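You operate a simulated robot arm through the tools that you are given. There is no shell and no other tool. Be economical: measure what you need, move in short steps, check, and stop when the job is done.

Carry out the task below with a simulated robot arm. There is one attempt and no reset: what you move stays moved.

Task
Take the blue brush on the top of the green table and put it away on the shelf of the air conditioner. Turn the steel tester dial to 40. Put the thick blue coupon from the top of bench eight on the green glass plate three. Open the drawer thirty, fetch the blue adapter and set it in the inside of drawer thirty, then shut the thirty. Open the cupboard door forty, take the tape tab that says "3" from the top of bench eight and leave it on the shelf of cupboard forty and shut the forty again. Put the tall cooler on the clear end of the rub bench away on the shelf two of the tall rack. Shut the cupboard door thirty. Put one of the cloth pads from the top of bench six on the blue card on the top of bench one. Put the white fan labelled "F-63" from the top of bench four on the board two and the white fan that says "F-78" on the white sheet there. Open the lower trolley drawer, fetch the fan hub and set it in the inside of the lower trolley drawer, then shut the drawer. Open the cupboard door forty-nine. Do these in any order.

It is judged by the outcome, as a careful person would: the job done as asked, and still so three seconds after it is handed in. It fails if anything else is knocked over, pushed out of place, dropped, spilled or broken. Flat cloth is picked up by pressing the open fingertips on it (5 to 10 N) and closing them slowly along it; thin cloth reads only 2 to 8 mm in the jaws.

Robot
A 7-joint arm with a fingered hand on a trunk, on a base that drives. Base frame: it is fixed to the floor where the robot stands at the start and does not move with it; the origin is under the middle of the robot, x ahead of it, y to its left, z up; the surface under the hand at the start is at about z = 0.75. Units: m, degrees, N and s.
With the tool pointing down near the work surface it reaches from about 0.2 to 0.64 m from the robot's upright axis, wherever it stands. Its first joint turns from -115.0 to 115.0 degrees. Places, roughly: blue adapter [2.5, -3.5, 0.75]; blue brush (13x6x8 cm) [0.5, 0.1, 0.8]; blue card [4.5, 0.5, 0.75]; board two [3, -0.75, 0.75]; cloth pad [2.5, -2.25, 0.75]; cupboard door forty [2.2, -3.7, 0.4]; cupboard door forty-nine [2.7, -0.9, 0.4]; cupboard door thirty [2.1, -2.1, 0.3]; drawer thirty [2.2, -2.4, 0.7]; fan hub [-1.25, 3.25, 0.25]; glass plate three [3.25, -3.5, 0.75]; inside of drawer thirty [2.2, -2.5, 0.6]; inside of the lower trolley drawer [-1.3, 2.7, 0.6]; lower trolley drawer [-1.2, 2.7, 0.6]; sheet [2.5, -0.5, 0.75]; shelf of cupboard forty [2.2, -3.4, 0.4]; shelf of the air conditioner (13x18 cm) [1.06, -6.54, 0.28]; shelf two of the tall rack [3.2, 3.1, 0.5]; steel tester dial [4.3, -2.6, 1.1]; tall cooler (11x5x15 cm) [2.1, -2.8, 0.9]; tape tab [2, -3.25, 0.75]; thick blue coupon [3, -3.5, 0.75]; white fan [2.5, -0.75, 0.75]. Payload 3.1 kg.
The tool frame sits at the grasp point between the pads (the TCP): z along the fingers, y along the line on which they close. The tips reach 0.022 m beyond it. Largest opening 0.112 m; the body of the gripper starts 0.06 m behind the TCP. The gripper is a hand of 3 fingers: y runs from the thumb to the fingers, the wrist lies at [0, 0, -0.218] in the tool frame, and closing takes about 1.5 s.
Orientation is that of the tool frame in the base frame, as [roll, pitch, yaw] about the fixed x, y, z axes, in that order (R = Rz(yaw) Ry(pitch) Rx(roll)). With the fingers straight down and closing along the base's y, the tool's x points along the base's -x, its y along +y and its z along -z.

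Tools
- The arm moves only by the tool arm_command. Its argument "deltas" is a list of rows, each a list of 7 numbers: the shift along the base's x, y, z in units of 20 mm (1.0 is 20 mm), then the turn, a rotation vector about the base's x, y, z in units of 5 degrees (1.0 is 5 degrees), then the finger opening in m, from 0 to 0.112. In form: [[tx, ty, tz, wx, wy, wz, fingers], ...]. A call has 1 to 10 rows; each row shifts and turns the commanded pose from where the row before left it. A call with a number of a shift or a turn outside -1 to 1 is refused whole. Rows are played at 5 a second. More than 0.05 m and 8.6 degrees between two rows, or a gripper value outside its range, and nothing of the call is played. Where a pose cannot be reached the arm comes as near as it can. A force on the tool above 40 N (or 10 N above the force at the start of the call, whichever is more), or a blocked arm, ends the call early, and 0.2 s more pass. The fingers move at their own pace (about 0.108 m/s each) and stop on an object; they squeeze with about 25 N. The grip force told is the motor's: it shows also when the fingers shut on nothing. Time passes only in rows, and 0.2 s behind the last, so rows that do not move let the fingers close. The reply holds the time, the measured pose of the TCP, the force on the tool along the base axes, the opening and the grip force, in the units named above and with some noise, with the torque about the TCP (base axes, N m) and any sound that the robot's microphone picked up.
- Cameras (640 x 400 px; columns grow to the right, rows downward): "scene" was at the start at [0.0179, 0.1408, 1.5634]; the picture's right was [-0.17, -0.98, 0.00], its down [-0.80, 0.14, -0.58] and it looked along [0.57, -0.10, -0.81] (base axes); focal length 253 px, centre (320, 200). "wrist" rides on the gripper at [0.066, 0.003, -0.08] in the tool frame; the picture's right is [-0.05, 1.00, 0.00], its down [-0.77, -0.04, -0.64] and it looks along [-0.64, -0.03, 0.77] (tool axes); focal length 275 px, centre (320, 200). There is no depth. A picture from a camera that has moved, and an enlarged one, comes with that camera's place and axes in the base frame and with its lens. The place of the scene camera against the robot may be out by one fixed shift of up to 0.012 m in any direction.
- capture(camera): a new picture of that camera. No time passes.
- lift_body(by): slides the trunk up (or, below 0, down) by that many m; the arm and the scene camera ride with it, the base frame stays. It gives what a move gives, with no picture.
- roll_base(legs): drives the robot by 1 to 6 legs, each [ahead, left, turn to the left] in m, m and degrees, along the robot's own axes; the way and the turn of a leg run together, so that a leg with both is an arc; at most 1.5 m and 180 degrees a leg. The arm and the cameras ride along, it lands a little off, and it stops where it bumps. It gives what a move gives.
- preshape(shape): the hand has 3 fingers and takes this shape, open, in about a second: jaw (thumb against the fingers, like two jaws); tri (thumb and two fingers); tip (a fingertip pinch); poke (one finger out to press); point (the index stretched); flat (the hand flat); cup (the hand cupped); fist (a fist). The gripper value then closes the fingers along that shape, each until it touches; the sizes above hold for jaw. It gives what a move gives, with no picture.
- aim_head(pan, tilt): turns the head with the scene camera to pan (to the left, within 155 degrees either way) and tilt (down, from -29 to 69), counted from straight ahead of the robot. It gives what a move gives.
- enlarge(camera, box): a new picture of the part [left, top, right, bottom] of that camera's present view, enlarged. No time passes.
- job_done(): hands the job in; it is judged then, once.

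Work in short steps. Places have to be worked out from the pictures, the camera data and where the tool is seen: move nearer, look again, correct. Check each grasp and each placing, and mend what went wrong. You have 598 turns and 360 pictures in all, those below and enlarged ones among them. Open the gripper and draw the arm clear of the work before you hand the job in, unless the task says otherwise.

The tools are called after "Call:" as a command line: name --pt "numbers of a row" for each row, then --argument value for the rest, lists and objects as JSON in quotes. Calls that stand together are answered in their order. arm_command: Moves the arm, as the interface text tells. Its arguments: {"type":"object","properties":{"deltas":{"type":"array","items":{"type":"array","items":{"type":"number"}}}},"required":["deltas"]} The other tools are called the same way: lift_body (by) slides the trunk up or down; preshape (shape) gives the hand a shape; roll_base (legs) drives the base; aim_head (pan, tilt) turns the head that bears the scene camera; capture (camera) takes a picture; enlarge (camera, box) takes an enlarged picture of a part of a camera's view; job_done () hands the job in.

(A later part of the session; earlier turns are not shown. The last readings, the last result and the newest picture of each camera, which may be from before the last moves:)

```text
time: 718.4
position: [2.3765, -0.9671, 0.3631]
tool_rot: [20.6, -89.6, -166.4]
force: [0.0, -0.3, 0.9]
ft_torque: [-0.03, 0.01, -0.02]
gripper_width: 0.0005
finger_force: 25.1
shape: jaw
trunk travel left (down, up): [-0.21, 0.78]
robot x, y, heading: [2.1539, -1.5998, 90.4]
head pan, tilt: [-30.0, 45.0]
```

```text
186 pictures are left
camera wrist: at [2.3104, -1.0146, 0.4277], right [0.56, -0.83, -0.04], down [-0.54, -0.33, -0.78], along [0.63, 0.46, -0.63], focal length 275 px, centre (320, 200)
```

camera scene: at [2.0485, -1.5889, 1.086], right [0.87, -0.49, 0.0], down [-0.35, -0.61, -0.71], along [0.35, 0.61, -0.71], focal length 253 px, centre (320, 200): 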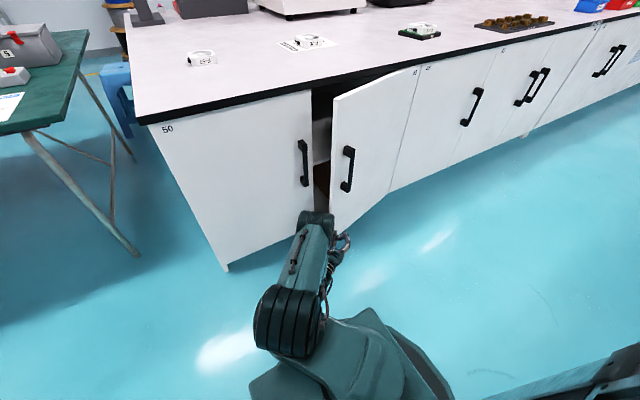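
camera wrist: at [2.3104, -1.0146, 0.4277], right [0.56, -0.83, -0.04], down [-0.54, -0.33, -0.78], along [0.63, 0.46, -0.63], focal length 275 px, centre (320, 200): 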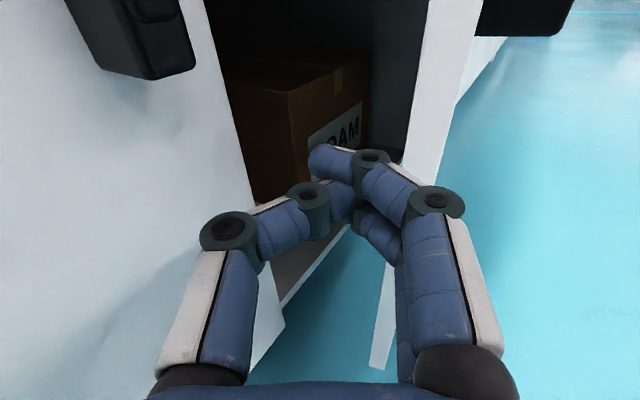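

Call:
arm_command --pt "0.9 0.4 0 0 0 0 0" --pt "0.9 0.4 0 0 0 0 0" --pt "0.9 0.3 0 0 0 0 0" --pt "0.9 0.2 0 0 0 0 0" --pt "0.9 0.2 0 0 0 0 0" --pt "0 -1 0 0 0 0 0" --pt "0 -1 0 0 0 0 0" --pt "0 -1 0 0 0 0 0" --pt "0.1 -1 0 0 0 0 0" --pt "0.2 -1 0 0 0 0 0"

Call:
capture --camera "wrist"

```text
time: 720.6
position: [2.4693, -1.0369, 0.3634]
tool_rot: [19.9, -89.6, -165.9]
force: [-0.3, -0.1, 0.1]
ft_torque: [0.01, 0.01, 0.03]
gripper_width: 0.0002
finger_force: 25.0
shape: jaw
trunk travel left (down, up): [-0.21, 0.78]
robot x, y, heading: [2.1571, -1.5976, 90.5]
head pan, tilt: [-30.0, 45.0]
```

```text
185 pictures are left
camera wrist: at [2.4047, -1.0851, 0.4278], right [0.56, -0.83, -0.04], down [-0.54, -0.33, -0.78], along [0.63, 0.46, -0.63], focal length 275 px, centre (320, 200)
```

wrist: 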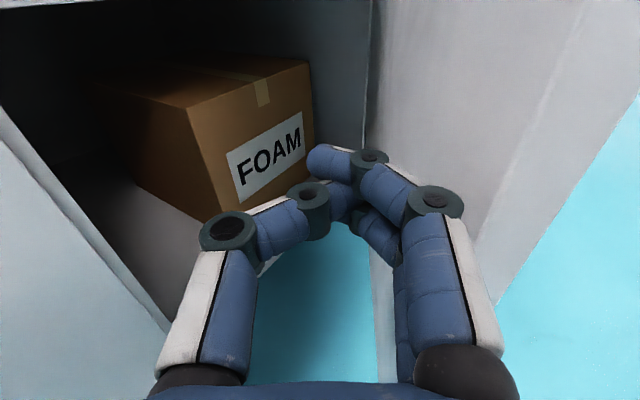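

Behind the door. Sweep it open along the arc.

Call:
arm_command --pt "0.355 -0.902 0 0 0 0 0" --pt "0.402 -0.882 0 0 0 0 0" --pt "0.447 -0.86 0 0 0 0 0" --pt "0.492 -0.835 0 0 0 0 0" --pt "0.535 -0.808 0 0 0 0 0" --pt "0.576 -0.779 0 0 0 0 0" --pt "0.616 -0.748 0 0 0 0 0" --pt "0.655 -0.714 0 0 0 0 0" --pt "0.691 -0.679 0 0 0 0 0" --pt "0.726 -0.642 0 0 0 0 0"

Call:
arm_command --pt "0.758 -0.603 0 0 0 0 0" --pt "0.789 -0.563 0 0 0 0 0" --pt "0.817 -0.521 0 0 0 0 0" --pt "0.843 -0.477 0 0 0 0 0" --pt "0.867 -0.432 0 0 0 0 0" --pt "0.889 -0.386 0 0 0 0 0" --pt "0.908 -0.339 0 0 0 0 0" --pt "0.924 -0.291 0 0 0 0 0" --pt "0.938 -0.243 0 0 0 0 0" --pt "0.95 -0.193 0 0 0 0 0"

Call:
capture --camera "scene"

```text
time: 722.8
position: [2.5796, -1.1937, 0.3632]
tool_rot: [22.0, -89.7, -167.8]
force: [0.0, -0.3, 0.8]
ft_torque: [0.0, 0.02, 0.04]
gripper_width: 0.0002
finger_force: 25.3
shape: jaw
trunk travel left (down, up): [-0.21, 0.78]
robot x, y, heading: [2.1525, -1.599, 90.3]
head pan, tilt: [-30.0, 45.0]
```

```text
time: 725.0
position: [2.7535, -1.2747, 0.3644]
tool_rot: [14.0, -89.6, -160.0]
force: [1.5, 0.0, -0.5]
ft_torque: [-0.02, 0.01, 0.04]
gripper_width: 0.0002
finger_force: 24.7
shape: jaw
trunk travel left (down, up): [-0.21, 0.78]
robot x, y, heading: [2.1549, -1.5972, 90.2]
head pan, tilt: [-30.0, 45.0]
```

```text
184 pictures are left
camera scene: at [2.0486, -1.5889, 1.086], right [0.87, -0.49, 0.0], down [-0.35, -0.61, -0.71], along [0.35, 0.61, -0.71], focal length 253 px, centre (320, 200)
```

scene: 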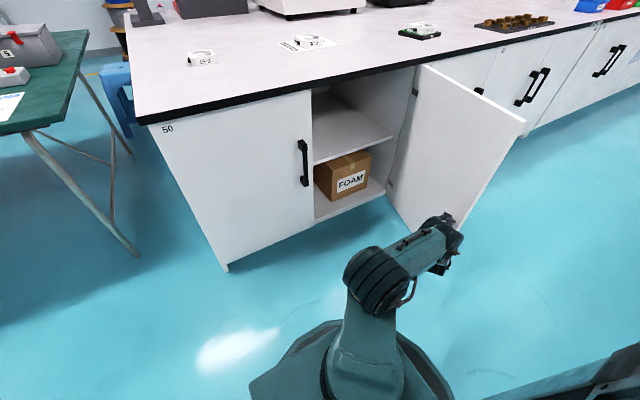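

Door forty-nine is wide open. Retract the hand, restore forward pointing, raise trunk, and bring the tool vertical.

Call:
arm_command --pt "-1 0 0 0 0 0 0" --pt "-1 0 0 0 0 0 0" --pt "-1 0 0 0 0 1 0" --pt "-1 0 0 0 0 1 0" --pt "-1 0 0 0 0 1 0" --pt "-1 0 0 0 0 1 0" --pt "-1 0 0 0 0 1 0" --pt "-1 0 0 0 0 1 0" --pt "-1 0 0 0 0 1 0" --pt "-1 0 0 0 0 1 0"

Call:
arm_command --pt "-1 0.3 0 0 0 1 0.05" --pt "-1 0.3 0 0 0 1 0.05" --pt "-1 0.3 0 0 0 1 0.05" --pt "-1 0.3 0 0 0 0.2 0.05" --pt "-1 0.3 0 0 0 0 0.05" --pt "-1 0.3 0 0 0 0 0.05" --pt "-1 0.3 0 0 0 0 0.05" --pt "-1 0.3 0 0 0 0 0.05" --pt "-1 0.3 0 0 0 0 0.05"

Call:
lift_body --by 0.4

Call:
lift_body --by 0.13

Call:
arm_command --pt "-0.2 0.5 0.5 -1 0 0 0.05" --pt "-0.2 0.5 0.5 -1 0 0 0.05" --pt "-0.2 0.5 0.5 -1 0 0 0.05" --pt "-0.2 0.5 0.5 -1 0 0 0.05" --pt "-0.2 0.5 0.5 -1 0 0 0.05" --pt "0 0.5 0.5 -1 0 0 0.05" --pt "0 0.5 0.5 -1 0 0 0.05" --pt "0 0.5 0.5 -1 0 0 0.05" --pt "0 0 0.5 -1 0 0 0.05" --pt "0 0 0.5 -1 0 0 0.05"

```text
time: 727.2
position: [2.5547, -1.275, 0.3633]
tool_rot: [18.0, -89.7, -123.9]
force: [-0.1, -0.1, 0.5]
ft_torque: [0.04, 0.01, 0.0]
gripper_width: 0.0
finger_force: 25.2
shape: jaw
trunk travel left (down, up): [-0.21, 0.78]
robot x, y, heading: [2.1538, -1.6023, 90.6]
head pan, tilt: [-30.0, 45.0]
```

```text
time: 729.2
position: [2.3745, -1.2194, 0.3631]
tool_rot: [25.2, -89.7, -115.1]
force: [0.0, 1.0, 1.0]
ft_torque: [-0.02, 0.02, 0.04]
gripper_width: 0.0491
finger_force: 0.1
shape: jaw
trunk travel left (down, up): [-0.21, 0.78]
robot x, y, heading: [2.1566, -1.6028, 90.5]
head pan, tilt: [-30.0, 45.0]
```

```text
time: 733.0
position: [2.3749, -1.2203, 0.7626]
tool_rot: [18.2, -89.6, -108.2]
force: [0.8, 0.2, -0.7]
ft_torque: [0.02, -0.01, -0.06]
gripper_width: 0.0494
finger_force: 0.0
shape: jaw
trunk travel left (down, up): [-0.61, 0.38]
robot x, y, heading: [2.154, -1.5972, 90.2]
head pan, tilt: [-30.0, 45.0]
```

```text
time: 734.6
position: [2.3747, -1.2211, 0.8926]
tool_rot: [18.0, -89.5, -107.8]
force: [-0.1, 0.2, -0.1]
ft_torque: [0.02, 0.03, 0.02]
gripper_width: 0.0496
finger_force: 0.0
shape: jaw
trunk travel left (down, up): [-0.74, 0.25]
robot x, y, heading: [2.1574, -1.5985, 90.6]
head pan, tilt: [-30.0, 45.0]
```

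```text
time: 736.8
position: [2.3552, -1.1411, 0.9927]
tool_rot: [179.9, -40.2, 90.3]
force: [-0.8, 0.4, -0.5]
ft_torque: [-0.01, -0.01, 0.01]
gripper_width: 0.0495
finger_force: 0.0
shape: jaw
trunk travel left (down, up): [-0.74, 0.25]
robot x, y, heading: [2.1566, -1.5967, 90.5]
head pan, tilt: [-30.0, 45.0]
```

Call:
arm_command --pt "-1 0.8 0.5 0 0 0 0.05" --pt "-1 0.8 0.5 0 0 0 0.05" --pt "-1 0.8 0.5 0 0 0 0.05" --pt "-1 0.8 0.5 0 0 0 0.05" --pt "-1 0.8 0.5 0 0 0 0.05" --pt "-1 0.8 0.5 0 0 0 0.05" --pt "-1 0.8 0.5 0 0 0 0.05" --pt "-1 0.8 0 0 0 0 0.05"

Call:
arm_command --pt "0 -0.5 0 -1 0 0 0.05" --pt "0 -0.5 0 -1 0 0 0.05" --pt "0 -0.5 0 -1 0 0 0.05" --pt "0 -0.5 0 -1 0 0 0.05" --pt "0 -0.5 0 -1 0 0 0.05" --pt "0 -0.5 0 -1 0 0 0.05" --pt "0 -0.5 -0.5 -1 0 0 0.05" --pt "0 -0.5 -0.5 -1 0 0 0.05" --pt "0 -0.5 -0.5 0 0 0 0.05" --pt "0 -0.5 -0.5 0 0 0 0.05"

```text
time: 738.6
position: [2.1929, -1.0128, 1.0625]
tool_rot: [-180.0, -40.3, 90.2]
force: [-0.9, 0.3, 0.5]
ft_torque: [-0.01, -0.01, -0.03]
gripper_width: 0.0493
finger_force: 0.2
shape: jaw
trunk travel left (down, up): [-0.74, 0.25]
robot x, y, heading: [2.1564, -1.5972, 90.4]
head pan, tilt: [-30.0, 45.0]
```

```text
time: 740.8
position: [2.1936, -1.1115, 1.0225]
tool_rot: [-180.0, -0.3, 90.1]
force: [0.2, 0.2, -0.2]
ft_torque: [0.05, -0.02, 0.02]
gripper_width: 0.0492
finger_force: 0.0
shape: jaw
trunk travel left (down, up): [-0.74, 0.25]
robot x, y, heading: [2.1538, -1.5969, 90.3]
head pan, tilt: [-30.0, 45.0]
```

Turn around to face south and approach the cloth pads on bench six (~(2.62, −2.35)).

Call:
roll_base --legs '[[0, 0, 90], [0, 0, 89.6], [0.2, 0, 0], [0, 0.47, 0]]'

Call:
aim_head --pan 10 --tilt 60

Call:
capture --camera "scene"

Call:
capture --camera "wrist"

```text
time: 752.4
position: [2.567, -2.2957, 1.0235]
tool_rot: [-179.9, -0.4, -91.1]
force: [-0.1, 0.2, 0.0]
ft_torque: [0.01, -0.02, -0.01]
gripper_width: 0.0493
finger_force: 0.0
shape: jaw
trunk travel left (down, up): [-0.74, 0.25]
robot x, y, heading: [2.6184, -1.8096, -90.8]
head pan, tilt: [-30.0, 45.0]
```

```text
time: 753.5
position: [2.5653, -2.2957, 1.0227]
tool_rot: [-179.8, -0.4, -91.1]
force: [0.8, 0.3, 0.4]
ft_torque: [-0.03, 0.0, 0.02]
gripper_width: 0.0493
finger_force: 0.0
shape: jaw
trunk travel left (down, up): [-0.74, 0.25]
robot x, y, heading: [2.6195, -1.8139, -90.7]
head pan, tilt: [10.0, 60.0]
```

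```text
183 pictures are left
camera scene: at [2.7868, -1.8179, 1.5965], right [-0.99, -0.16, 0.0], down [-0.14, 0.85, -0.5], along [0.08, -0.49, -0.87], focal length 253 px, centre (320, 200)
```

scene: 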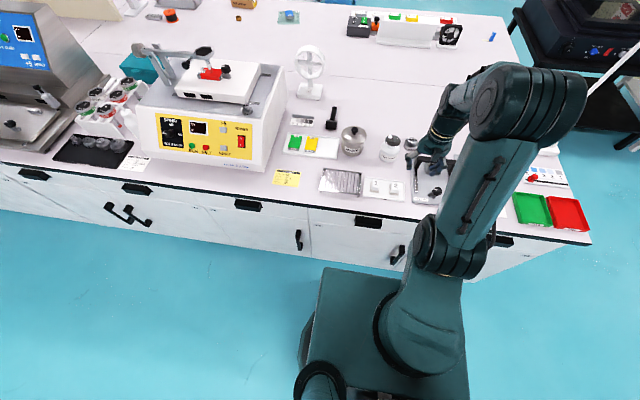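

```text
182 pictures are left
camera wrist: at [2.5615, -2.3619, 1.103], right [-1.0, 0.07, 0.0], down [0.05, 0.77, 0.63], along [0.04, 0.63, -0.78], focal length 275 px, centre (320, 200)
```

wrist: 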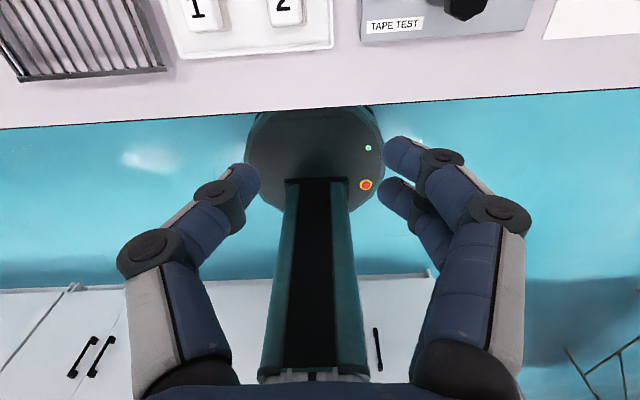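

Call:
arm_command --pt "0.5 -1 -1 0 0 0 0.07" --pt "0.5 -1 -1 0 0 0 0.07" --pt "0.5 -1 -1 0 0 0 0.07" --pt "0.2 -0.4 -1 0 0 0 0.07"

Call:
capture --camera "wrist"

Call:
enlarge --camera "scene" --box '[310, 160, 430, 235]'

```text
time: 754.5
position: [2.5985, -2.3649, 0.9422]
tool_rot: [-179.9, -0.3, -91.1]
force: [0.1, -0.6, 0.5]
ft_torque: [-0.01, -0.04, -0.03]
gripper_width: 0.0697
finger_force: 0.1
shape: jaw
trunk travel left (down, up): [-0.74, 0.25]
robot x, y, heading: [2.6123, -1.8134, -90.6]
head pan, tilt: [10.0, 60.0]
```

```text
181 pictures are left
camera wrist: at [2.5935, -2.4311, 1.0216], right [-1.0, 0.07, 0.0], down [0.05, 0.77, 0.63], along [0.04, 0.63, -0.78], focal length 275 px, centre (320, 200)
```

wrist: 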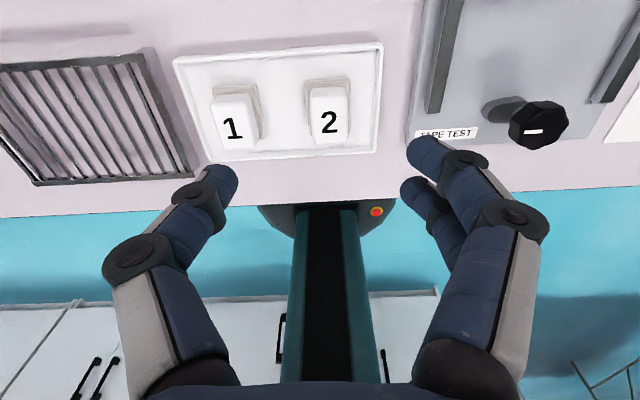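

```text
5.33 times, centred on (370, 198) of scene
camera zoom: at [2.7869, -1.8184, 1.5965], right [-0.99, -0.16, 0.0], down [-0.14, 0.86, -0.5], along [0.08, -0.49, -0.87], focal length 1350 px, centre (53, 213)
```

zoom: 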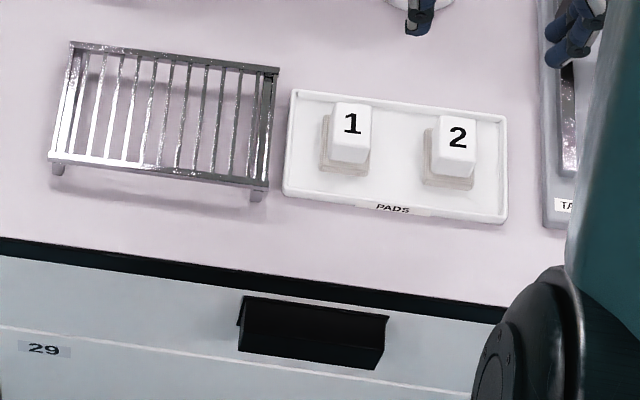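

Pad 2 top centre ≈(2.592, −2.352). Descend over it with 50 mm opening and close.

Call:
arm_command --pt "-0.35 0.65 -1 0 0 0 0.05" --pt "0 0 -1 0 0 0 0.05" --pt "0 0 -1 0 0 0 0.05"

Call:
capture --camera "wrist"

```text
time: 755.3
position: [2.5905, -2.3517, 0.8817]
tool_rot: [-180.0, -0.5, -91.1]
force: [0.8, 0.4, -0.1]
ft_torque: [0.02, -0.01, 0.04]
gripper_width: 0.0504
finger_force: 0.0
shape: jaw
trunk travel left (down, up): [-0.74, 0.25]
robot x, y, heading: [2.6157, -1.8073, -91.0]
head pan, tilt: [10.0, 60.0]
```

```text
179 pictures are left
camera wrist: at [2.5864, -2.4176, 0.9627], right [-1.0, 0.07, 0.0], down [0.05, 0.77, 0.63], along [0.04, 0.63, -0.78], focal length 275 px, centre (320, 200)
```

wrist: 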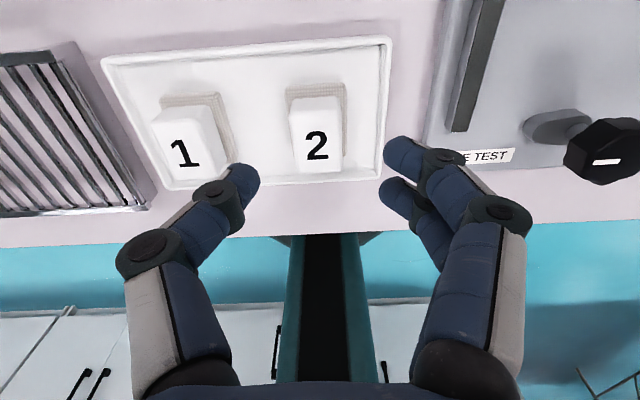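

Call:
arm_command --pt "0.05 0 -1 0 0 0 0.05" --pt "0 0 -0.8 0 0 0 0.05" --pt "0 0 -0.5 0 0 0 0.05" --pt "0 0 0 0 0 0 0.03" --pt "0 0 0 0 0 0 0.015" --pt "0 0 0 0 0 0 0.015" --pt "0 0 0 0 0 0 0.015" --pt "0 0 0 0 0 0 0.015"

Call:
arm_command --pt "0 0 0.5 0 0 0 0.015" --pt "0 0 1 0 0 0 0.015" --pt "0 0 1 0 0 0 0.015" --pt "0 0 1 0 0 0 0.015" --pt "0 0 1 0 0 0 0.015"

Call:
capture --camera "wrist"

```text
time: 757.1
position: [2.5932, -2.3508, 0.838]
tool_rot: [-180.0, -0.4, -91.1]
force: [0.0, 0.1, 0.0]
ft_torque: [0.0, 0.0, 0.0]
gripper_width: 0.0206
finger_force: 24.9
shape: jaw
trunk travel left (down, up): [-0.74, 0.25]
robot x, y, heading: [2.6162, -1.811, -90.7]
head pan, tilt: [10.0, 60.0]
```

```text
time: 758.3
position: [2.5938, -2.349, 0.9279]
tool_rot: [-179.9, -0.4, -91.1]
force: [-0.1, 0.4, -0.3]
ft_torque: [-0.03, -0.01, -0.02]
gripper_width: 0.0204
finger_force: 25.1
shape: jaw
trunk travel left (down, up): [-0.74, 0.25]
robot x, y, heading: [2.6157, -1.8109, -90.9]
head pan, tilt: [10.0, 60.0]
```

```text
178 pictures are left
camera wrist: at [2.5897, -2.4161, 1.0071], right [-1.0, 0.07, 0.0], down [0.05, 0.77, 0.63], along [0.04, 0.63, -0.78], focal length 275 px, centre (320, 200)
```

wrist: 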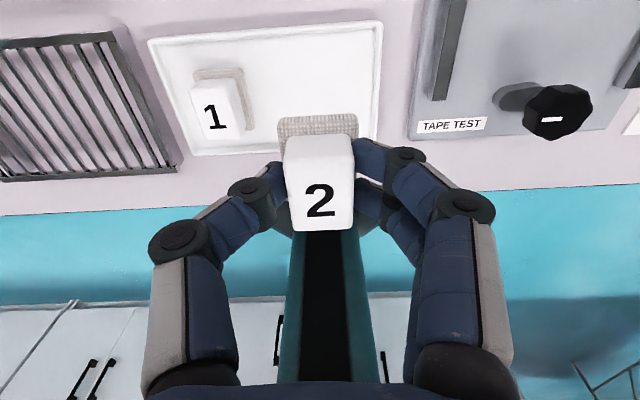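

Pad 2 held. Retract the arm, then take the west route around the green table to the north aisle.

Call:
arm_command --pt "0 1 0.2 0 0 0 0.015" --pt "0 1 0.2 0 0 0 0.015" --pt "0 1 0.2 0 0 0 0.015" --pt "0 1 0.2 0 0 0 0.015" --pt "0 1 0.2 0 0 0 0.015" --pt "0 1 0.2 0 0 0 0.015" --pt "0 1 0.2 0 0 0 0.015" --pt "0 1 0.2 0 0 0 0.015"

Call:
roll_base --legs '[[0, 0, -89.3], [1.45, 0, 0], [1.45, 0, 0], [0.15, 0, 0], [0, 0, -90]]'

Call:
aim_head --pan -10 --tilt 25

Call:
capture --camera "scene"

```text
time: 760.1
position: [2.5947, -2.1911, 0.9601]
tool_rot: [-179.9, -0.4, -91.2]
force: [-0.7, 0.3, -0.2]
ft_torque: [0.01, 0.01, -0.01]
gripper_width: 0.0206
finger_force: 24.6
shape: jaw
trunk travel left (down, up): [-0.74, 0.25]
robot x, y, heading: [2.6142, -1.8107, -90.8]
head pan, tilt: [10.0, 60.0]
```

```text
time: 782.7
position: [-0.3736, -1.3806, 0.9589]
tool_rot: [-179.9, -0.5, 86.5]
force: [0.4, 1.0, -0.7]
ft_torque: [0.03, -0.01, -0.03]
gripper_width: 0.0204
finger_force: 24.7
shape: jaw
trunk travel left (down, up): [-0.74, 0.25]
robot x, y, heading: [-0.4128, -1.7631, 86.6]
head pan, tilt: [10.0, 60.0]
```

```text
time: 783.7
position: [-0.3741, -1.3812, 0.9591]
tool_rot: [180.0, -0.4, 86.4]
force: [-0.5, 1.3, 0.0]
ft_torque: [0.0, 0.0, -0.01]
gripper_width: 0.0205
finger_force: 25.4
shape: jaw
trunk travel left (down, up): [-0.74, 0.25]
robot x, y, heading: [-0.4155, -1.7632, 86.6]
head pan, tilt: [-10.0, 25.0]
```

```text
177 pictures are left
camera scene: at [-0.5426, -1.7222, 1.6465], right [0.97, -0.23, 0.0], down [-0.1, -0.41, -0.91], along [0.21, 0.88, -0.42], focal length 253 px, centre (320, 200)
```

scene: 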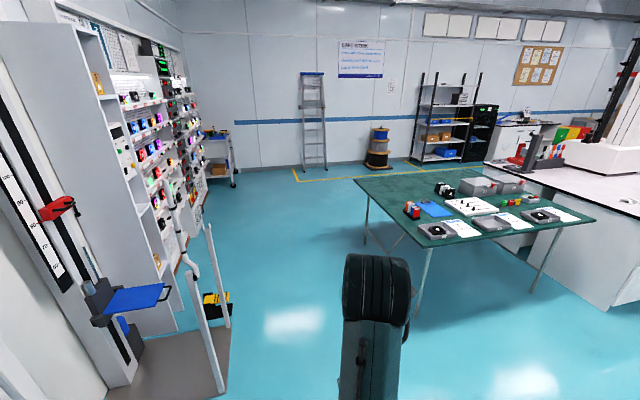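

Lane to the north is clear. Drive north to y≈1.55, turn east and look.

Call:
roll_base --legs '[[0, -0.1, 3.4], [1.45, 0, 0], [1.45, 0, 0], [0.4, 0, 0], [0, 0, -90]]'

Call:
aim_head --pan 0 --tilt 22

Call:
capture --camera "scene"

```text
time: 804.6
position: [0.068, 1.551, 0.9586]
tool_rot: [-179.9, -0.4, -2.2]
force: [0.2, 1.4, 0.3]
ft_torque: [0.0, -0.01, 0.03]
gripper_width: 0.0205
finger_force: 24.5
shape: jaw
trunk travel left (down, up): [-0.74, 0.25]
robot x, y, heading: [-0.316, 1.5802, -2.1]
head pan, tilt: [-10.0, 25.0]
```

```text
time: 805.3
position: [0.0688, 1.5505, 0.9594]
tool_rot: [-180.0, -0.3, -2.2]
force: [-0.6, 0.0, 0.1]
ft_torque: [-0.03, -0.01, -0.01]
gripper_width: 0.0203
finger_force: 24.6
shape: jaw
trunk travel left (down, up): [-0.74, 0.25]
robot x, y, heading: [-0.3117, 1.5814, -1.9]
head pan, tilt: [0.0, 22.0]
```

```text
176 pictures are left
camera scene: at [-0.2693, 1.7333, 1.6514], right [-0.04, -1.0, 0.0], down [-0.37, 0.01, -0.93], along [0.93, -0.03, -0.37], focal length 253 px, centre (320, 200)
```

scene: 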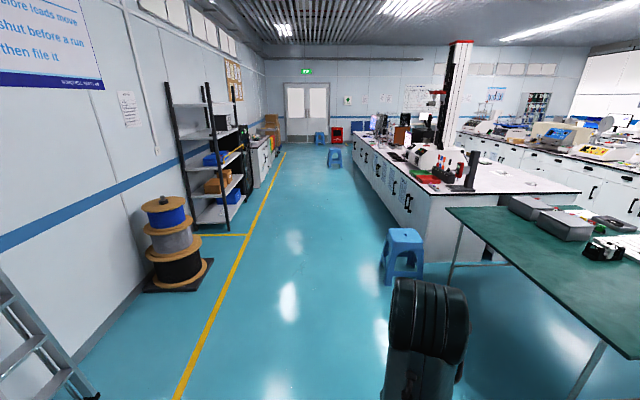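

Aisle clear. Drive east to x≈4.45, face south toward bench one, and look.

Call:
roll_base --legs '[[0, 0, 1.9], [1.48, 0, 0], [1.48, 0, 0], [1.48, 0, 0], [0.32, 0, 0], [0, 0, -90]]'

Call:
aim_head --pan 0 --tilt 40

Call:
capture --camera "scene"

```text
time: 832.5
position: [4.4816, 1.3057, 0.9591]
tool_rot: [-179.8, -0.4, -86.6]
force: [0.2, -0.6, -0.1]
ft_torque: [0.03, 0.02, 0.01]
gripper_width: 0.02
finger_force: 25.3
shape: jaw
trunk travel left (down, up): [-0.74, 0.25]
robot x, y, heading: [4.4752, 1.6883, -86.3]
head pan, tilt: [0.0, 22.0]
```

```text
time: 833.4
position: [4.4809, 1.3054, 0.9572]
tool_rot: [-179.9, -0.4, -86.7]
force: [0.2, 0.7, 0.1]
ft_torque: [0.01, -0.01, 0.05]
gripper_width: 0.0204
finger_force: 25.0
shape: jaw
trunk travel left (down, up): [-0.74, 0.25]
robot x, y, heading: [4.478, 1.6888, -86.1]
head pan, tilt: [0.0, 40.0]
```

```text
175 pictures are left
camera scene: at [4.6352, 1.6737, 1.6233], right [-1.0, -0.06, 0.0], down [-0.04, 0.64, -0.77], along [0.05, -0.77, -0.64], focal length 253 px, centre (320, 200)
```

scene: 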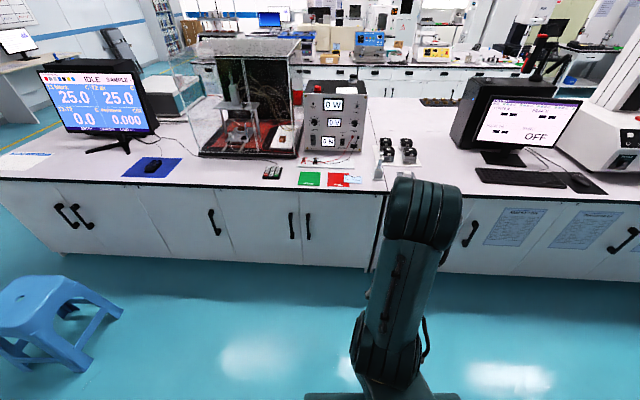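

Call:
enlarge --camera "scene" --box '[250, 130, 430, 243]'

```text
3.54 times, centred on (340, 186) of scene
camera zoom: at [4.6352, 1.6737, 1.6233], right [-1.0, -0.06, 0.0], down [-0.04, 0.64, -0.77], along [0.05, -0.77, -0.64], focal length 896 px, centre (249, 248)
```

zoom: 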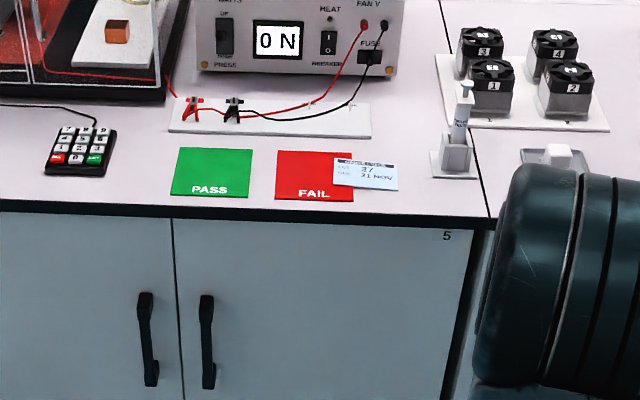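

The blue card is the small light-blue one (dated 21 NOV) at ≈(4.52, 0.487). Drive ahead and bring the pad above it.

Call:
roll_base --legs '[[0, 0, -3.5], [0.66, 0, 0]]'

Call:
arm_command --pt "0 -0.5 0 0 0 0 0.015" --pt "0 -0.5 0 0 0 0 0.015"

Call:
capture --camera "wrist"

Call:
capture --camera "scene"

```text
time: 837.4
position: [4.4556, 0.6476, 0.9576]
tool_rot: [-179.9, -0.4, -90.5]
force: [0.2, -0.3, -0.3]
ft_torque: [0.02, 0.0, -0.01]
gripper_width: 0.0203
finger_force: 25.5
shape: jaw
trunk travel left (down, up): [-0.74, 0.25]
robot x, y, heading: [4.4753, 1.0316, -89.9]
head pan, tilt: [0.0, 40.0]
```

```text
time: 838.0
position: [4.4558, 0.6276, 0.9579]
tool_rot: [-180.0, -0.5, -90.4]
force: [0.2, 0.6, -0.1]
ft_torque: [0.01, 0.01, 0.0]
gripper_width: 0.0201
finger_force: 25.1
shape: jaw
trunk travel left (down, up): [-0.74, 0.25]
robot x, y, heading: [4.4716, 1.0296, -90.4]
head pan, tilt: [0.0, 40.0]
```

```text
173 pictures are left
camera wrist: at [4.4516, 0.5615, 1.0382], right [-1.0, 0.06, 0.0], down [0.04, 0.77, 0.63], along [0.04, 0.63, -0.78], focal length 275 px, centre (320, 200)
```

wrist: 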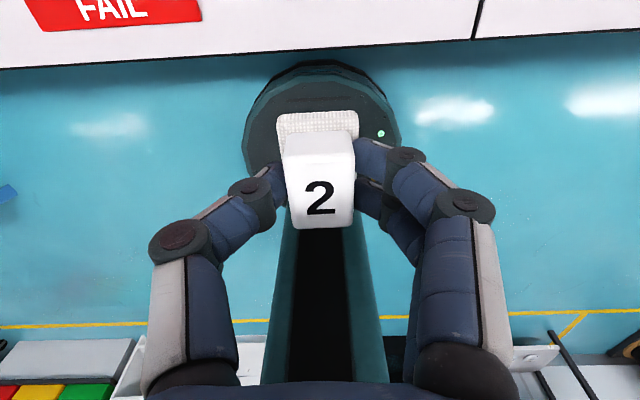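

```text
172 pictures are left
camera scene: at [4.6332, 1.0048, 1.6232], right [-1.0, 0.0, 0.0], down [0.0, 0.64, -0.77], along [0.0, -0.77, -0.64], focal length 253 px, centre (320, 200)
```

scene: 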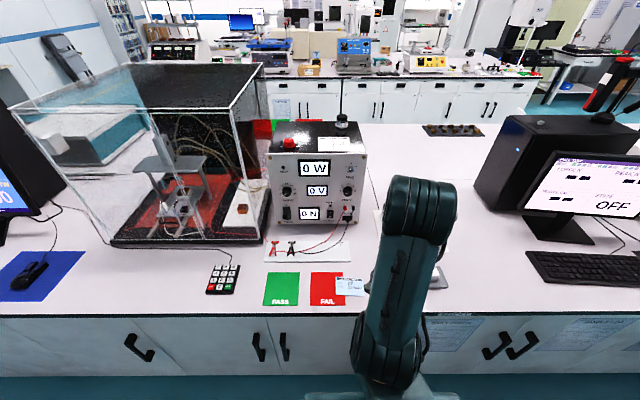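

Call:
arm_command --pt "0.5 -0.98 0 0 0 0 0.015" --pt "0.5 -0.98 0 0 0 0 0.015" --pt "0.5 -0.98 0 0 0 0 0.015" --pt "0.5 -0.98 -0.4 0 0 0 0.015" --pt "0.5 -0.98 -0.6 0 0 0 0.015" --pt "0.5 -0.98 -0.6 0 0 0 0.015" --pt "0.5 -0.98 -0.6 0 0 0 0.015"

Call:
capture --camera "wrist"

```text
time: 839.6
position: [4.5278, 0.4898, 0.9143]
tool_rot: [-179.9, -0.4, -90.5]
force: [-0.4, -1.0, -0.6]
ft_torque: [0.02, -0.02, 0.02]
gripper_width: 0.0203
finger_force: 25.3
shape: jaw
trunk travel left (down, up): [-0.74, 0.25]
robot x, y, heading: [4.4717, 1.029, -90.2]
head pan, tilt: [0.0, 40.0]
```

```text
171 pictures are left
camera wrist: at [4.5228, 0.4238, 0.9937], right [-1.0, 0.06, 0.0], down [0.04, 0.77, 0.63], along [0.04, 0.63, -0.78], focal length 275 px, centre (320, 200)
```

wrist: 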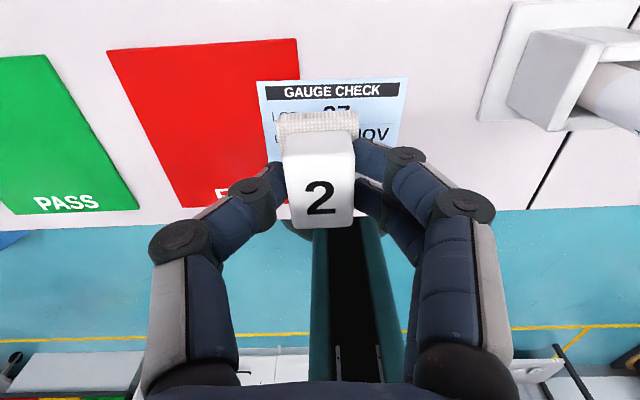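

Card centre ≈(4.521, 0.508). Shift 2 cm and lower to contact.

Call:
arm_command --pt "-0.3 1 -0.5 0 0 0 0.015" --pt "0 0 -1 0 0 0 0.015" --pt "0 0 -1 0 0 0 0.015" --pt "0 0 -0.8 0 0 0 0.015" --pt "0 0 -0.2 0 0 0 0.015" --pt "0 0 -0.15 0 0 0 0.015" --pt "0 0 -0.15 0 0 0 0.015" --pt "0 0 -0.15 0 0 0 0.015"

Call:
capture --camera "wrist"

```text
time: 841.4
position: [4.5179, 0.5109, 0.8367]
tool_rot: [-179.9, -0.5, -90.5]
force: [0.5, -0.6, 12.3]
ft_torque: [-0.02, -0.06, 0.02]
gripper_width: 0.0206
finger_force: 24.8
shape: jaw
trunk travel left (down, up): [-0.74, 0.25]
robot x, y, heading: [4.4722, 1.0313, -90.2]
head pan, tilt: [0.0, 40.0]
```

```text
170 pictures are left
camera wrist: at [4.5145, 0.4455, 0.9171], right [-1.0, 0.06, 0.0], down [0.04, 0.78, 0.63], along [0.04, 0.63, -0.78], focal length 275 px, centre (320, 200)
```

wrist: 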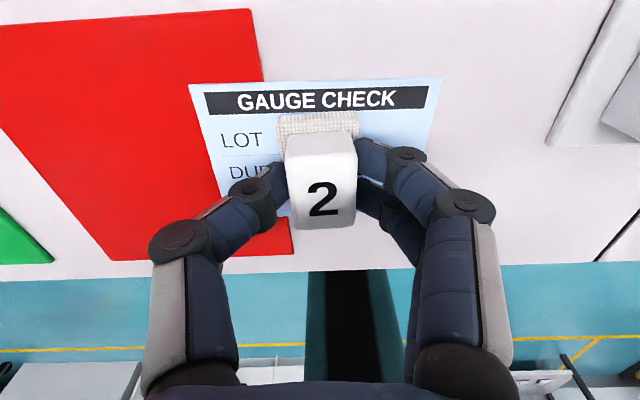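

Contact, pad on the card. Release and rise.

Call:
arm_command --pt "0 0 0.05 0 0 0 0.03" --pt "0 0 0 0 0 0 0.045" --pt "0 0 0 0 0 0 0.045" --pt "0 0 0.6 0 0 0 0.045" --pt "0 0 1 0 0 0 0.045" --pt "0 0 1 0 0 0 0.045" --pt "0 0 1 0 0 0 0.045" --pt "0 0 1 0 0 0 0.045"

Call:
capture --camera "wrist"

```text
time: 843.2
position: [4.5191, 0.51, 0.9295]
tool_rot: [-179.9, -0.3, -90.5]
force: [0.1, 0.4, -0.2]
ft_torque: [0.02, -0.03, 0.02]
gripper_width: 0.0444
finger_force: 0.1
shape: jaw
trunk travel left (down, up): [-0.74, 0.25]
robot x, y, heading: [4.4729, 1.0272, -90.4]
head pan, tilt: [0.0, 40.0]
```

```text
169 pictures are left
camera wrist: at [4.5163, 0.4446, 1.0094], right [-1.0, 0.06, 0.0], down [0.04, 0.77, 0.63], along [0.04, 0.63, -0.78], focal length 275 px, centre (320, 200)
```

wrist: 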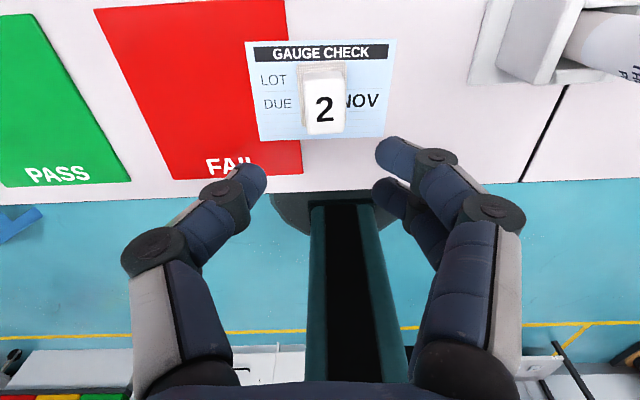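

Pad placed. Retract, back off, and look at the tall rack on the way.

Call:
arm_command --pt "0 1 0.3 0 0 0 0.08" --pt "0 1 0.3 0 0 0 0.08" --pt "0 1 0.3 0 0 0 0.08" --pt "0 1 0.3 0 0 0 0.08" --pt "0 1 0.3 0 0 0 0.08" --pt "0 1 0.3 0 0 0 0.08"

Call:
roll_base --legs '[[-0.6, 0, 0], [0, 0, -89.8], [1.25, 0, 0]]'

Call:
aim_head --pan -90 --tilt 25

Call:
capture --camera "scene"

```text
time: 844.6
position: [4.5209, 0.6319, 0.9642]
tool_rot: [-179.9, -0.4, -90.5]
force: [0.3, 0.8, 0.1]
ft_torque: [0.0, -0.01, -0.03]
gripper_width: 0.0796
finger_force: 0.1
shape: jaw
trunk travel left (down, up): [-0.74, 0.25]
robot x, y, heading: [4.4756, 1.0311, -90.3]
head pan, tilt: [0.0, 40.0]
```

```text
time: 857.7
position: [2.8501, 1.5752, 0.9644]
tool_rot: [-180.0, -0.3, -179.5]
force: [-0.2, 0.7, -0.9]
ft_torque: [-0.01, 0.01, -0.01]
gripper_width: 0.0798
finger_force: 0.0
shape: jaw
trunk travel left (down, up): [-0.74, 0.25]
robot x, y, heading: [3.2476, 1.63, -179.4]
head pan, tilt: [0.0, 40.0]
```

```text
time: 859.3
position: [2.8503, 1.5743, 0.9626]
tool_rot: [-179.9, -0.4, -179.5]
force: [-0.3, 0.3, -0.7]
ft_torque: [-0.01, 0.02, 0.02]
gripper_width: 0.0797
finger_force: 0.0
shape: jaw
trunk travel left (down, up): [-0.74, 0.25]
robot x, y, heading: [3.245, 1.6248, -179.3]
head pan, tilt: [-90.0, 25.0]
```

```text
168 pictures are left
camera scene: at [3.3153, 1.5683, 1.6466], right [1.0, 0.01, 0.0], down [0.01, -0.42, -0.91], along [-0.01, 0.91, -0.42], focal length 253 px, centre (320, 200)
```

scene: 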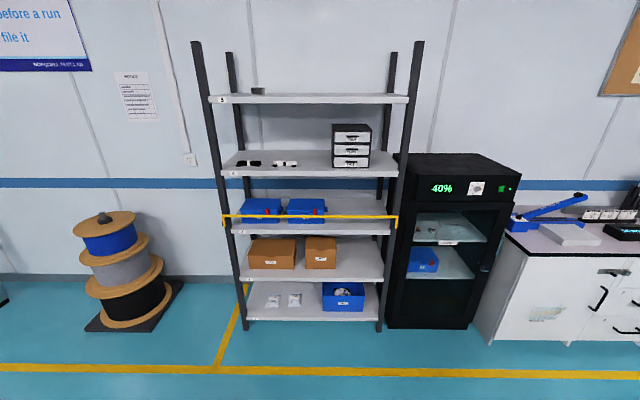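

Call:
enlarge --camera "scene" --box '[210, 190, 410, 330]'

```text
2.86 times, centred on (310, 260) of scene
camera zoom: at [3.3153, 1.5683, 1.6466], right [1.0, 0.01, 0.0], down [0.01, -0.42, -0.91], along [-0.01, 0.91, -0.42], focal length 724 px, centre (349, 29)
```

zoom: 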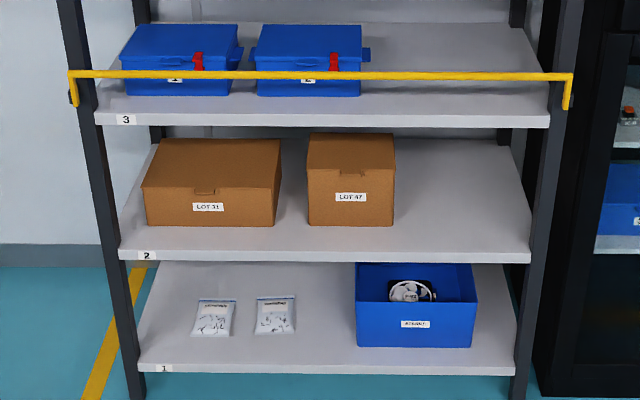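

Shelf 2 has free space on its right (x≈3.56). Now the trolley: drive west and look at it.

Call:
roll_base --legs '[[1.48, 0, -0.6], [1.48, 0, 0], [0.5, 0, 0]]'

Call:
aim_head --pan -40 --tilt 30

Call:
capture --camera "scene"

```text
time: 876.1
position: [-0.5944, 1.5473, 0.9638]
tool_rot: [-179.9, -0.2, 178.8]
force: [-0.3, -0.3, 0.5]
ft_torque: [-0.01, 0.02, 0.01]
gripper_width: 0.0798
finger_force: 0.1
shape: jaw
trunk travel left (down, up): [-0.74, 0.25]
robot x, y, heading: [-0.1921, 1.5851, 179.0]
head pan, tilt: [-90.0, 25.0]
```

```text
time: 877.2
position: [-0.5945, 1.5454, 0.9638]
tool_rot: [-179.9, -0.4, 178.8]
force: [0.2, -0.3, 0.7]
ft_torque: [-0.01, 0.03, 0.01]
gripper_width: 0.0796
finger_force: 0.1
shape: jaw
trunk travel left (down, up): [-0.74, 0.25]
robot x, y, heading: [-0.1905, 1.587, 179.1]
head pan, tilt: [-40.0, 30.0]
```

```text
166 pictures are left
camera scene: at [-0.1989, 1.493, 1.6386], right [0.66, 0.75, 0.0], down [0.38, -0.33, -0.87], along [-0.65, 0.57, -0.5], focal length 253 px, centre (320, 200)
```

scene: 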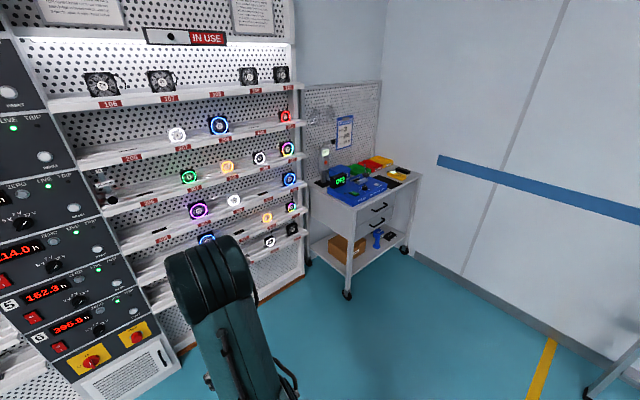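

Call:
enlarge --camera "scene" --box '[290, 150, 450, 300]'

```text
2.67 times, centred on (370, 225) of scene
camera zoom: at [-0.1989, 1.493, 1.6386], right [0.66, 0.75, 0.0], down [0.38, -0.33, -0.87], along [-0.65, 0.57, -0.5], focal length 675 px, centre (187, 133)
```

zoom: 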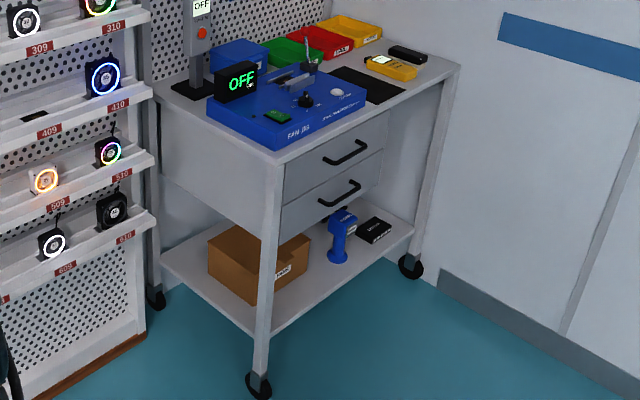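

Lower drawer handle ≈(−1.03, 2.77, 0.6), facing +x; the black fan hub lies on the right of the lower shelf. Drive to face the trolley.

Call:
roll_base --legs '[[0, -1.2, 0.9], [0.1, 0, 0]]'

Call:
aim_head --pan 0 --tilt 50

Call:
capture --camera "scene"

```text
time: 884.1
position: [-0.6794, 2.7448, 0.9632]
tool_rot: [-179.9, -0.3, 179.2]
force: [-0.4, -0.6, 0.2]
ft_torque: [0.03, -0.02, 0.01]
gripper_width: 0.0796
finger_force: 0.0
shape: jaw
trunk travel left (down, up): [-0.74, 0.25]
robot x, y, heading: [-0.2801, 2.7888, 179.4]
head pan, tilt: [-40.0, 30.0]
```

```text
time: 885.2
position: [-0.6792, 2.7436, 0.9644]
tool_rot: [-179.9, -0.4, 179.3]
force: [0.1, 0.4, -0.1]
ft_torque: [-0.02, 0.0, 0.01]
gripper_width: 0.0797
finger_force: 0.0
shape: jaw
trunk travel left (down, up): [-0.74, 0.25]
robot x, y, heading: [-0.2815, 2.7871, 179.5]
head pan, tilt: [0.0, 50.0]
```

```text
164 pictures are left
camera scene: at [-0.2929, 2.6362, 1.6091], right [0.01, 1.0, 0.0], down [0.77, -0.01, -0.64], along [-0.64, 0.01, -0.77], focal length 253 px, centre (320, 200)
```

scene: 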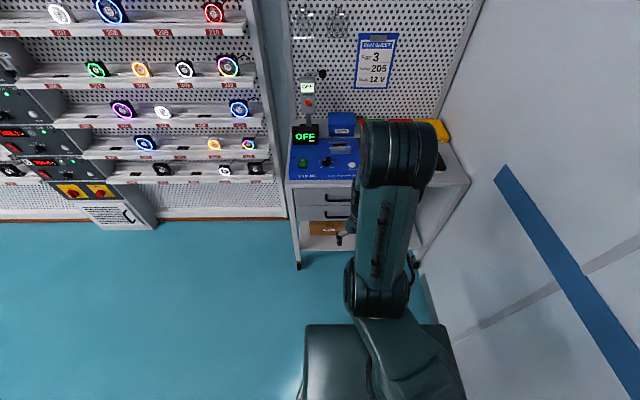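

Tilt the tool to horizontal pointing −x while extending, then roll 90° for a vertical closing.

Call:
arm_command --pt "-0.8 0 0 0 1 0 0.07" --pt "-0.8 0 0 0 1 0 0.07" --pt "-0.8 0 0 0 1 0 0.07" --pt "-0.8 0 0 0 1 0 0.07" --pt "-0.8 0 0 0 1 0 0.07" --pt "-0.8 0 0 0 1 0 0.07" --pt "-0.8 0 0 0 1 0 0.07" --pt "-0.8 0 0 0 1 0 0.07" --pt "-0.8 0 0 0 1 0 0.07" --pt "-0.8 0 0 0 1 0 0.07"

Call:
arm_command --pt "0 0 0 0 1 0 0.07" --pt "0 0 0 0 1 0 0.07" --pt "0 0 0 0 1 0 0.07" --pt "0 0 0 0 1 0 0.07" --pt "0 0 0 0 1 0 0.07" --pt "0 0 0 0 1 0 0.07" --pt "0 0 0 0 1 0 0.07" --pt "0 0 0 0 1 0 0.07"

Call:
arm_command --pt "0 0 0 1 0 0 0.07" --pt "0 0 0 1 0 0 0.07" --pt "0 0 0 1 0 0 0.07" --pt "0 0 0 1 0 0 0.07" --pt "0 0 0 1 0 0 0.07" --pt "0 0 0 1 0 0 0.07" --pt "0 0 0 1 0 0 0.07" --pt "0 0 0 1 0 0 0.07" --pt "0 0 0 1 0 0 0.07" --pt "0 0 0 1 0 0 0.07"

Call:
arm_command --pt "0 0 0 1 0 0 0.07" --pt "0 0 0 1 0 0 0.07" --pt "0 0 0 1 0 0 0.07" --pt "0 0 0 1 0 0 0.07" --pt "0 0 0 1 0 0 0.07" --pt "0 0 0 1 0 0 0.07" --pt "0 0 0 1 0 0 0.07" --pt "0 0 0 1 0 0 0.07"

Call:
lift_body --by -0.3

Call:
capture --camera "wrist"

```text
time: 887.4
position: [-0.8401, 2.7449, 0.9647]
tool_rot: [-178.8, -50.5, 178.8]
force: [0.3, -0.9, 0.4]
ft_torque: [0.0, 0.0, -0.03]
gripper_width: 0.0706
finger_force: 0.1
shape: jaw
trunk travel left (down, up): [-0.74, 0.25]
robot x, y, heading: [-0.284, 2.7893, 179.3]
head pan, tilt: [0.0, 50.0]
```

```text
time: 889.2
position: [-0.8384, 2.744, 0.9642]
tool_rot: [-54.8, -89.1, 54.9]
force: [0.1, 0.8, 0.2]
ft_torque: [0.0, 0.01, 0.0]
gripper_width: 0.0705
finger_force: 0.0
shape: jaw
trunk travel left (down, up): [-0.74, 0.25]
robot x, y, heading: [-0.2817, 2.7884, 179.8]
head pan, tilt: [0.0, 50.0]
```

```text
time: 891.4
position: [-0.8396, 2.744, 0.9637]
tool_rot: [89.9, -40.7, -89.5]
force: [0.3, 1.3, 0.2]
ft_torque: [0.03, 0.0, 0.02]
gripper_width: 0.0704
finger_force: 0.1
shape: jaw
trunk travel left (down, up): [-0.74, 0.25]
robot x, y, heading: [-0.2785, 2.79, 179.7]
head pan, tilt: [0.0, 50.0]
```

```text
time: 893.2
position: [-0.8388, 2.7453, 0.9638]
tool_rot: [90.1, -0.7, -89.6]
force: [1.2, 1.0, 0.5]
ft_torque: [0.0, 0.0, 0.0]
gripper_width: 0.0704
finger_force: 0.1
shape: jaw
trunk travel left (down, up): [-0.74, 0.25]
robot x, y, heading: [-0.283, 2.7876, 179.4]
head pan, tilt: [0.0, 50.0]
```

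```text
time: 896.2
position: [-0.8384, 2.7445, 0.6639]
tool_rot: [90.1, -0.7, -89.6]
force: [-0.1, 0.6, -0.5]
ft_torque: [-0.02, 0.02, -0.01]
gripper_width: 0.0704
finger_force: 0.2
shape: jaw
trunk travel left (down, up): [-0.44, 0.55]
robot x, y, heading: [-0.2793, 2.7886, 179.4]
head pan, tilt: [0.0, 50.0]
```

```text
163 pictures are left
camera wrist: at [-0.7584, 2.6791, 0.6675], right [0.0, 0.06, 1.0], down [0.63, 0.77, -0.05], along [-0.78, 0.63, -0.04], focal length 275 px, centre (320, 200)
```

wrist: 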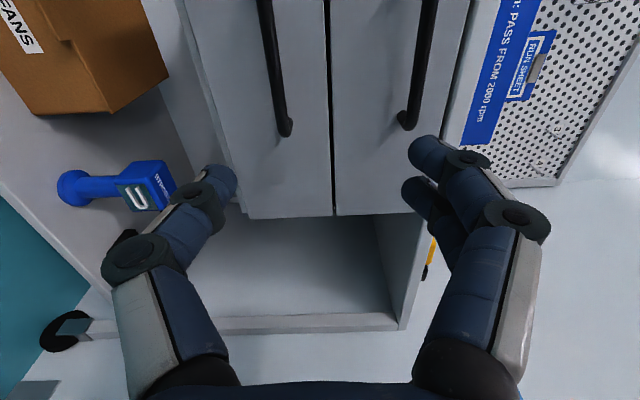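

Lower handle: z≈0.634, y≈2.62–2.775. Align TCP to y=2.70, z=0.634 and approach.

Call:
arm_command --pt "-0.5 -1 -0.7 0 0 0 0.06" --pt "-0.8 -1 -0.8 0 0 0 0.06" --pt "-1 -0.2 0 0 0 0 0.06" --pt "-0.7 0 0 0 0 0 0.06"

Call:
capture --camera "wrist"

```text
time: 897.2
position: [-0.8998, 2.7011, 0.6353]
tool_rot: [90.1, -0.7, -89.7]
force: [0.0, -0.6, -0.2]
ft_torque: [-0.01, -0.01, 0.0]
gripper_width: 0.0603
finger_force: 0.0
shape: jaw
trunk travel left (down, up): [-0.44, 0.55]
robot x, y, heading: [-0.2841, 2.7876, 179.6]
head pan, tilt: [0.0, 50.0]
```

```text
162 pictures are left
camera wrist: at [-0.8187, 2.6358, 0.638], right [0.0, 0.06, 1.0], down [0.63, 0.77, -0.05], along [-0.78, 0.63, -0.04], focal length 275 px, centre (320, 200)
```

wrist: 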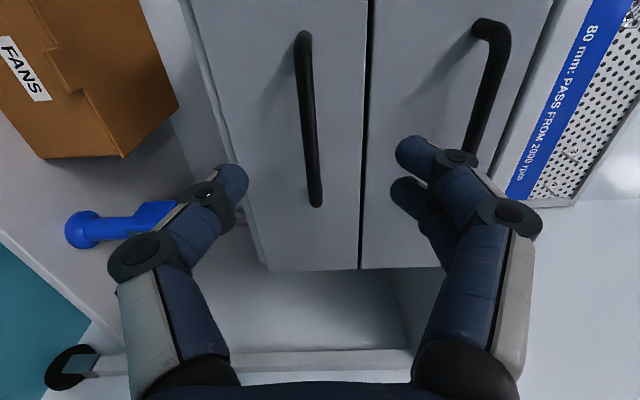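

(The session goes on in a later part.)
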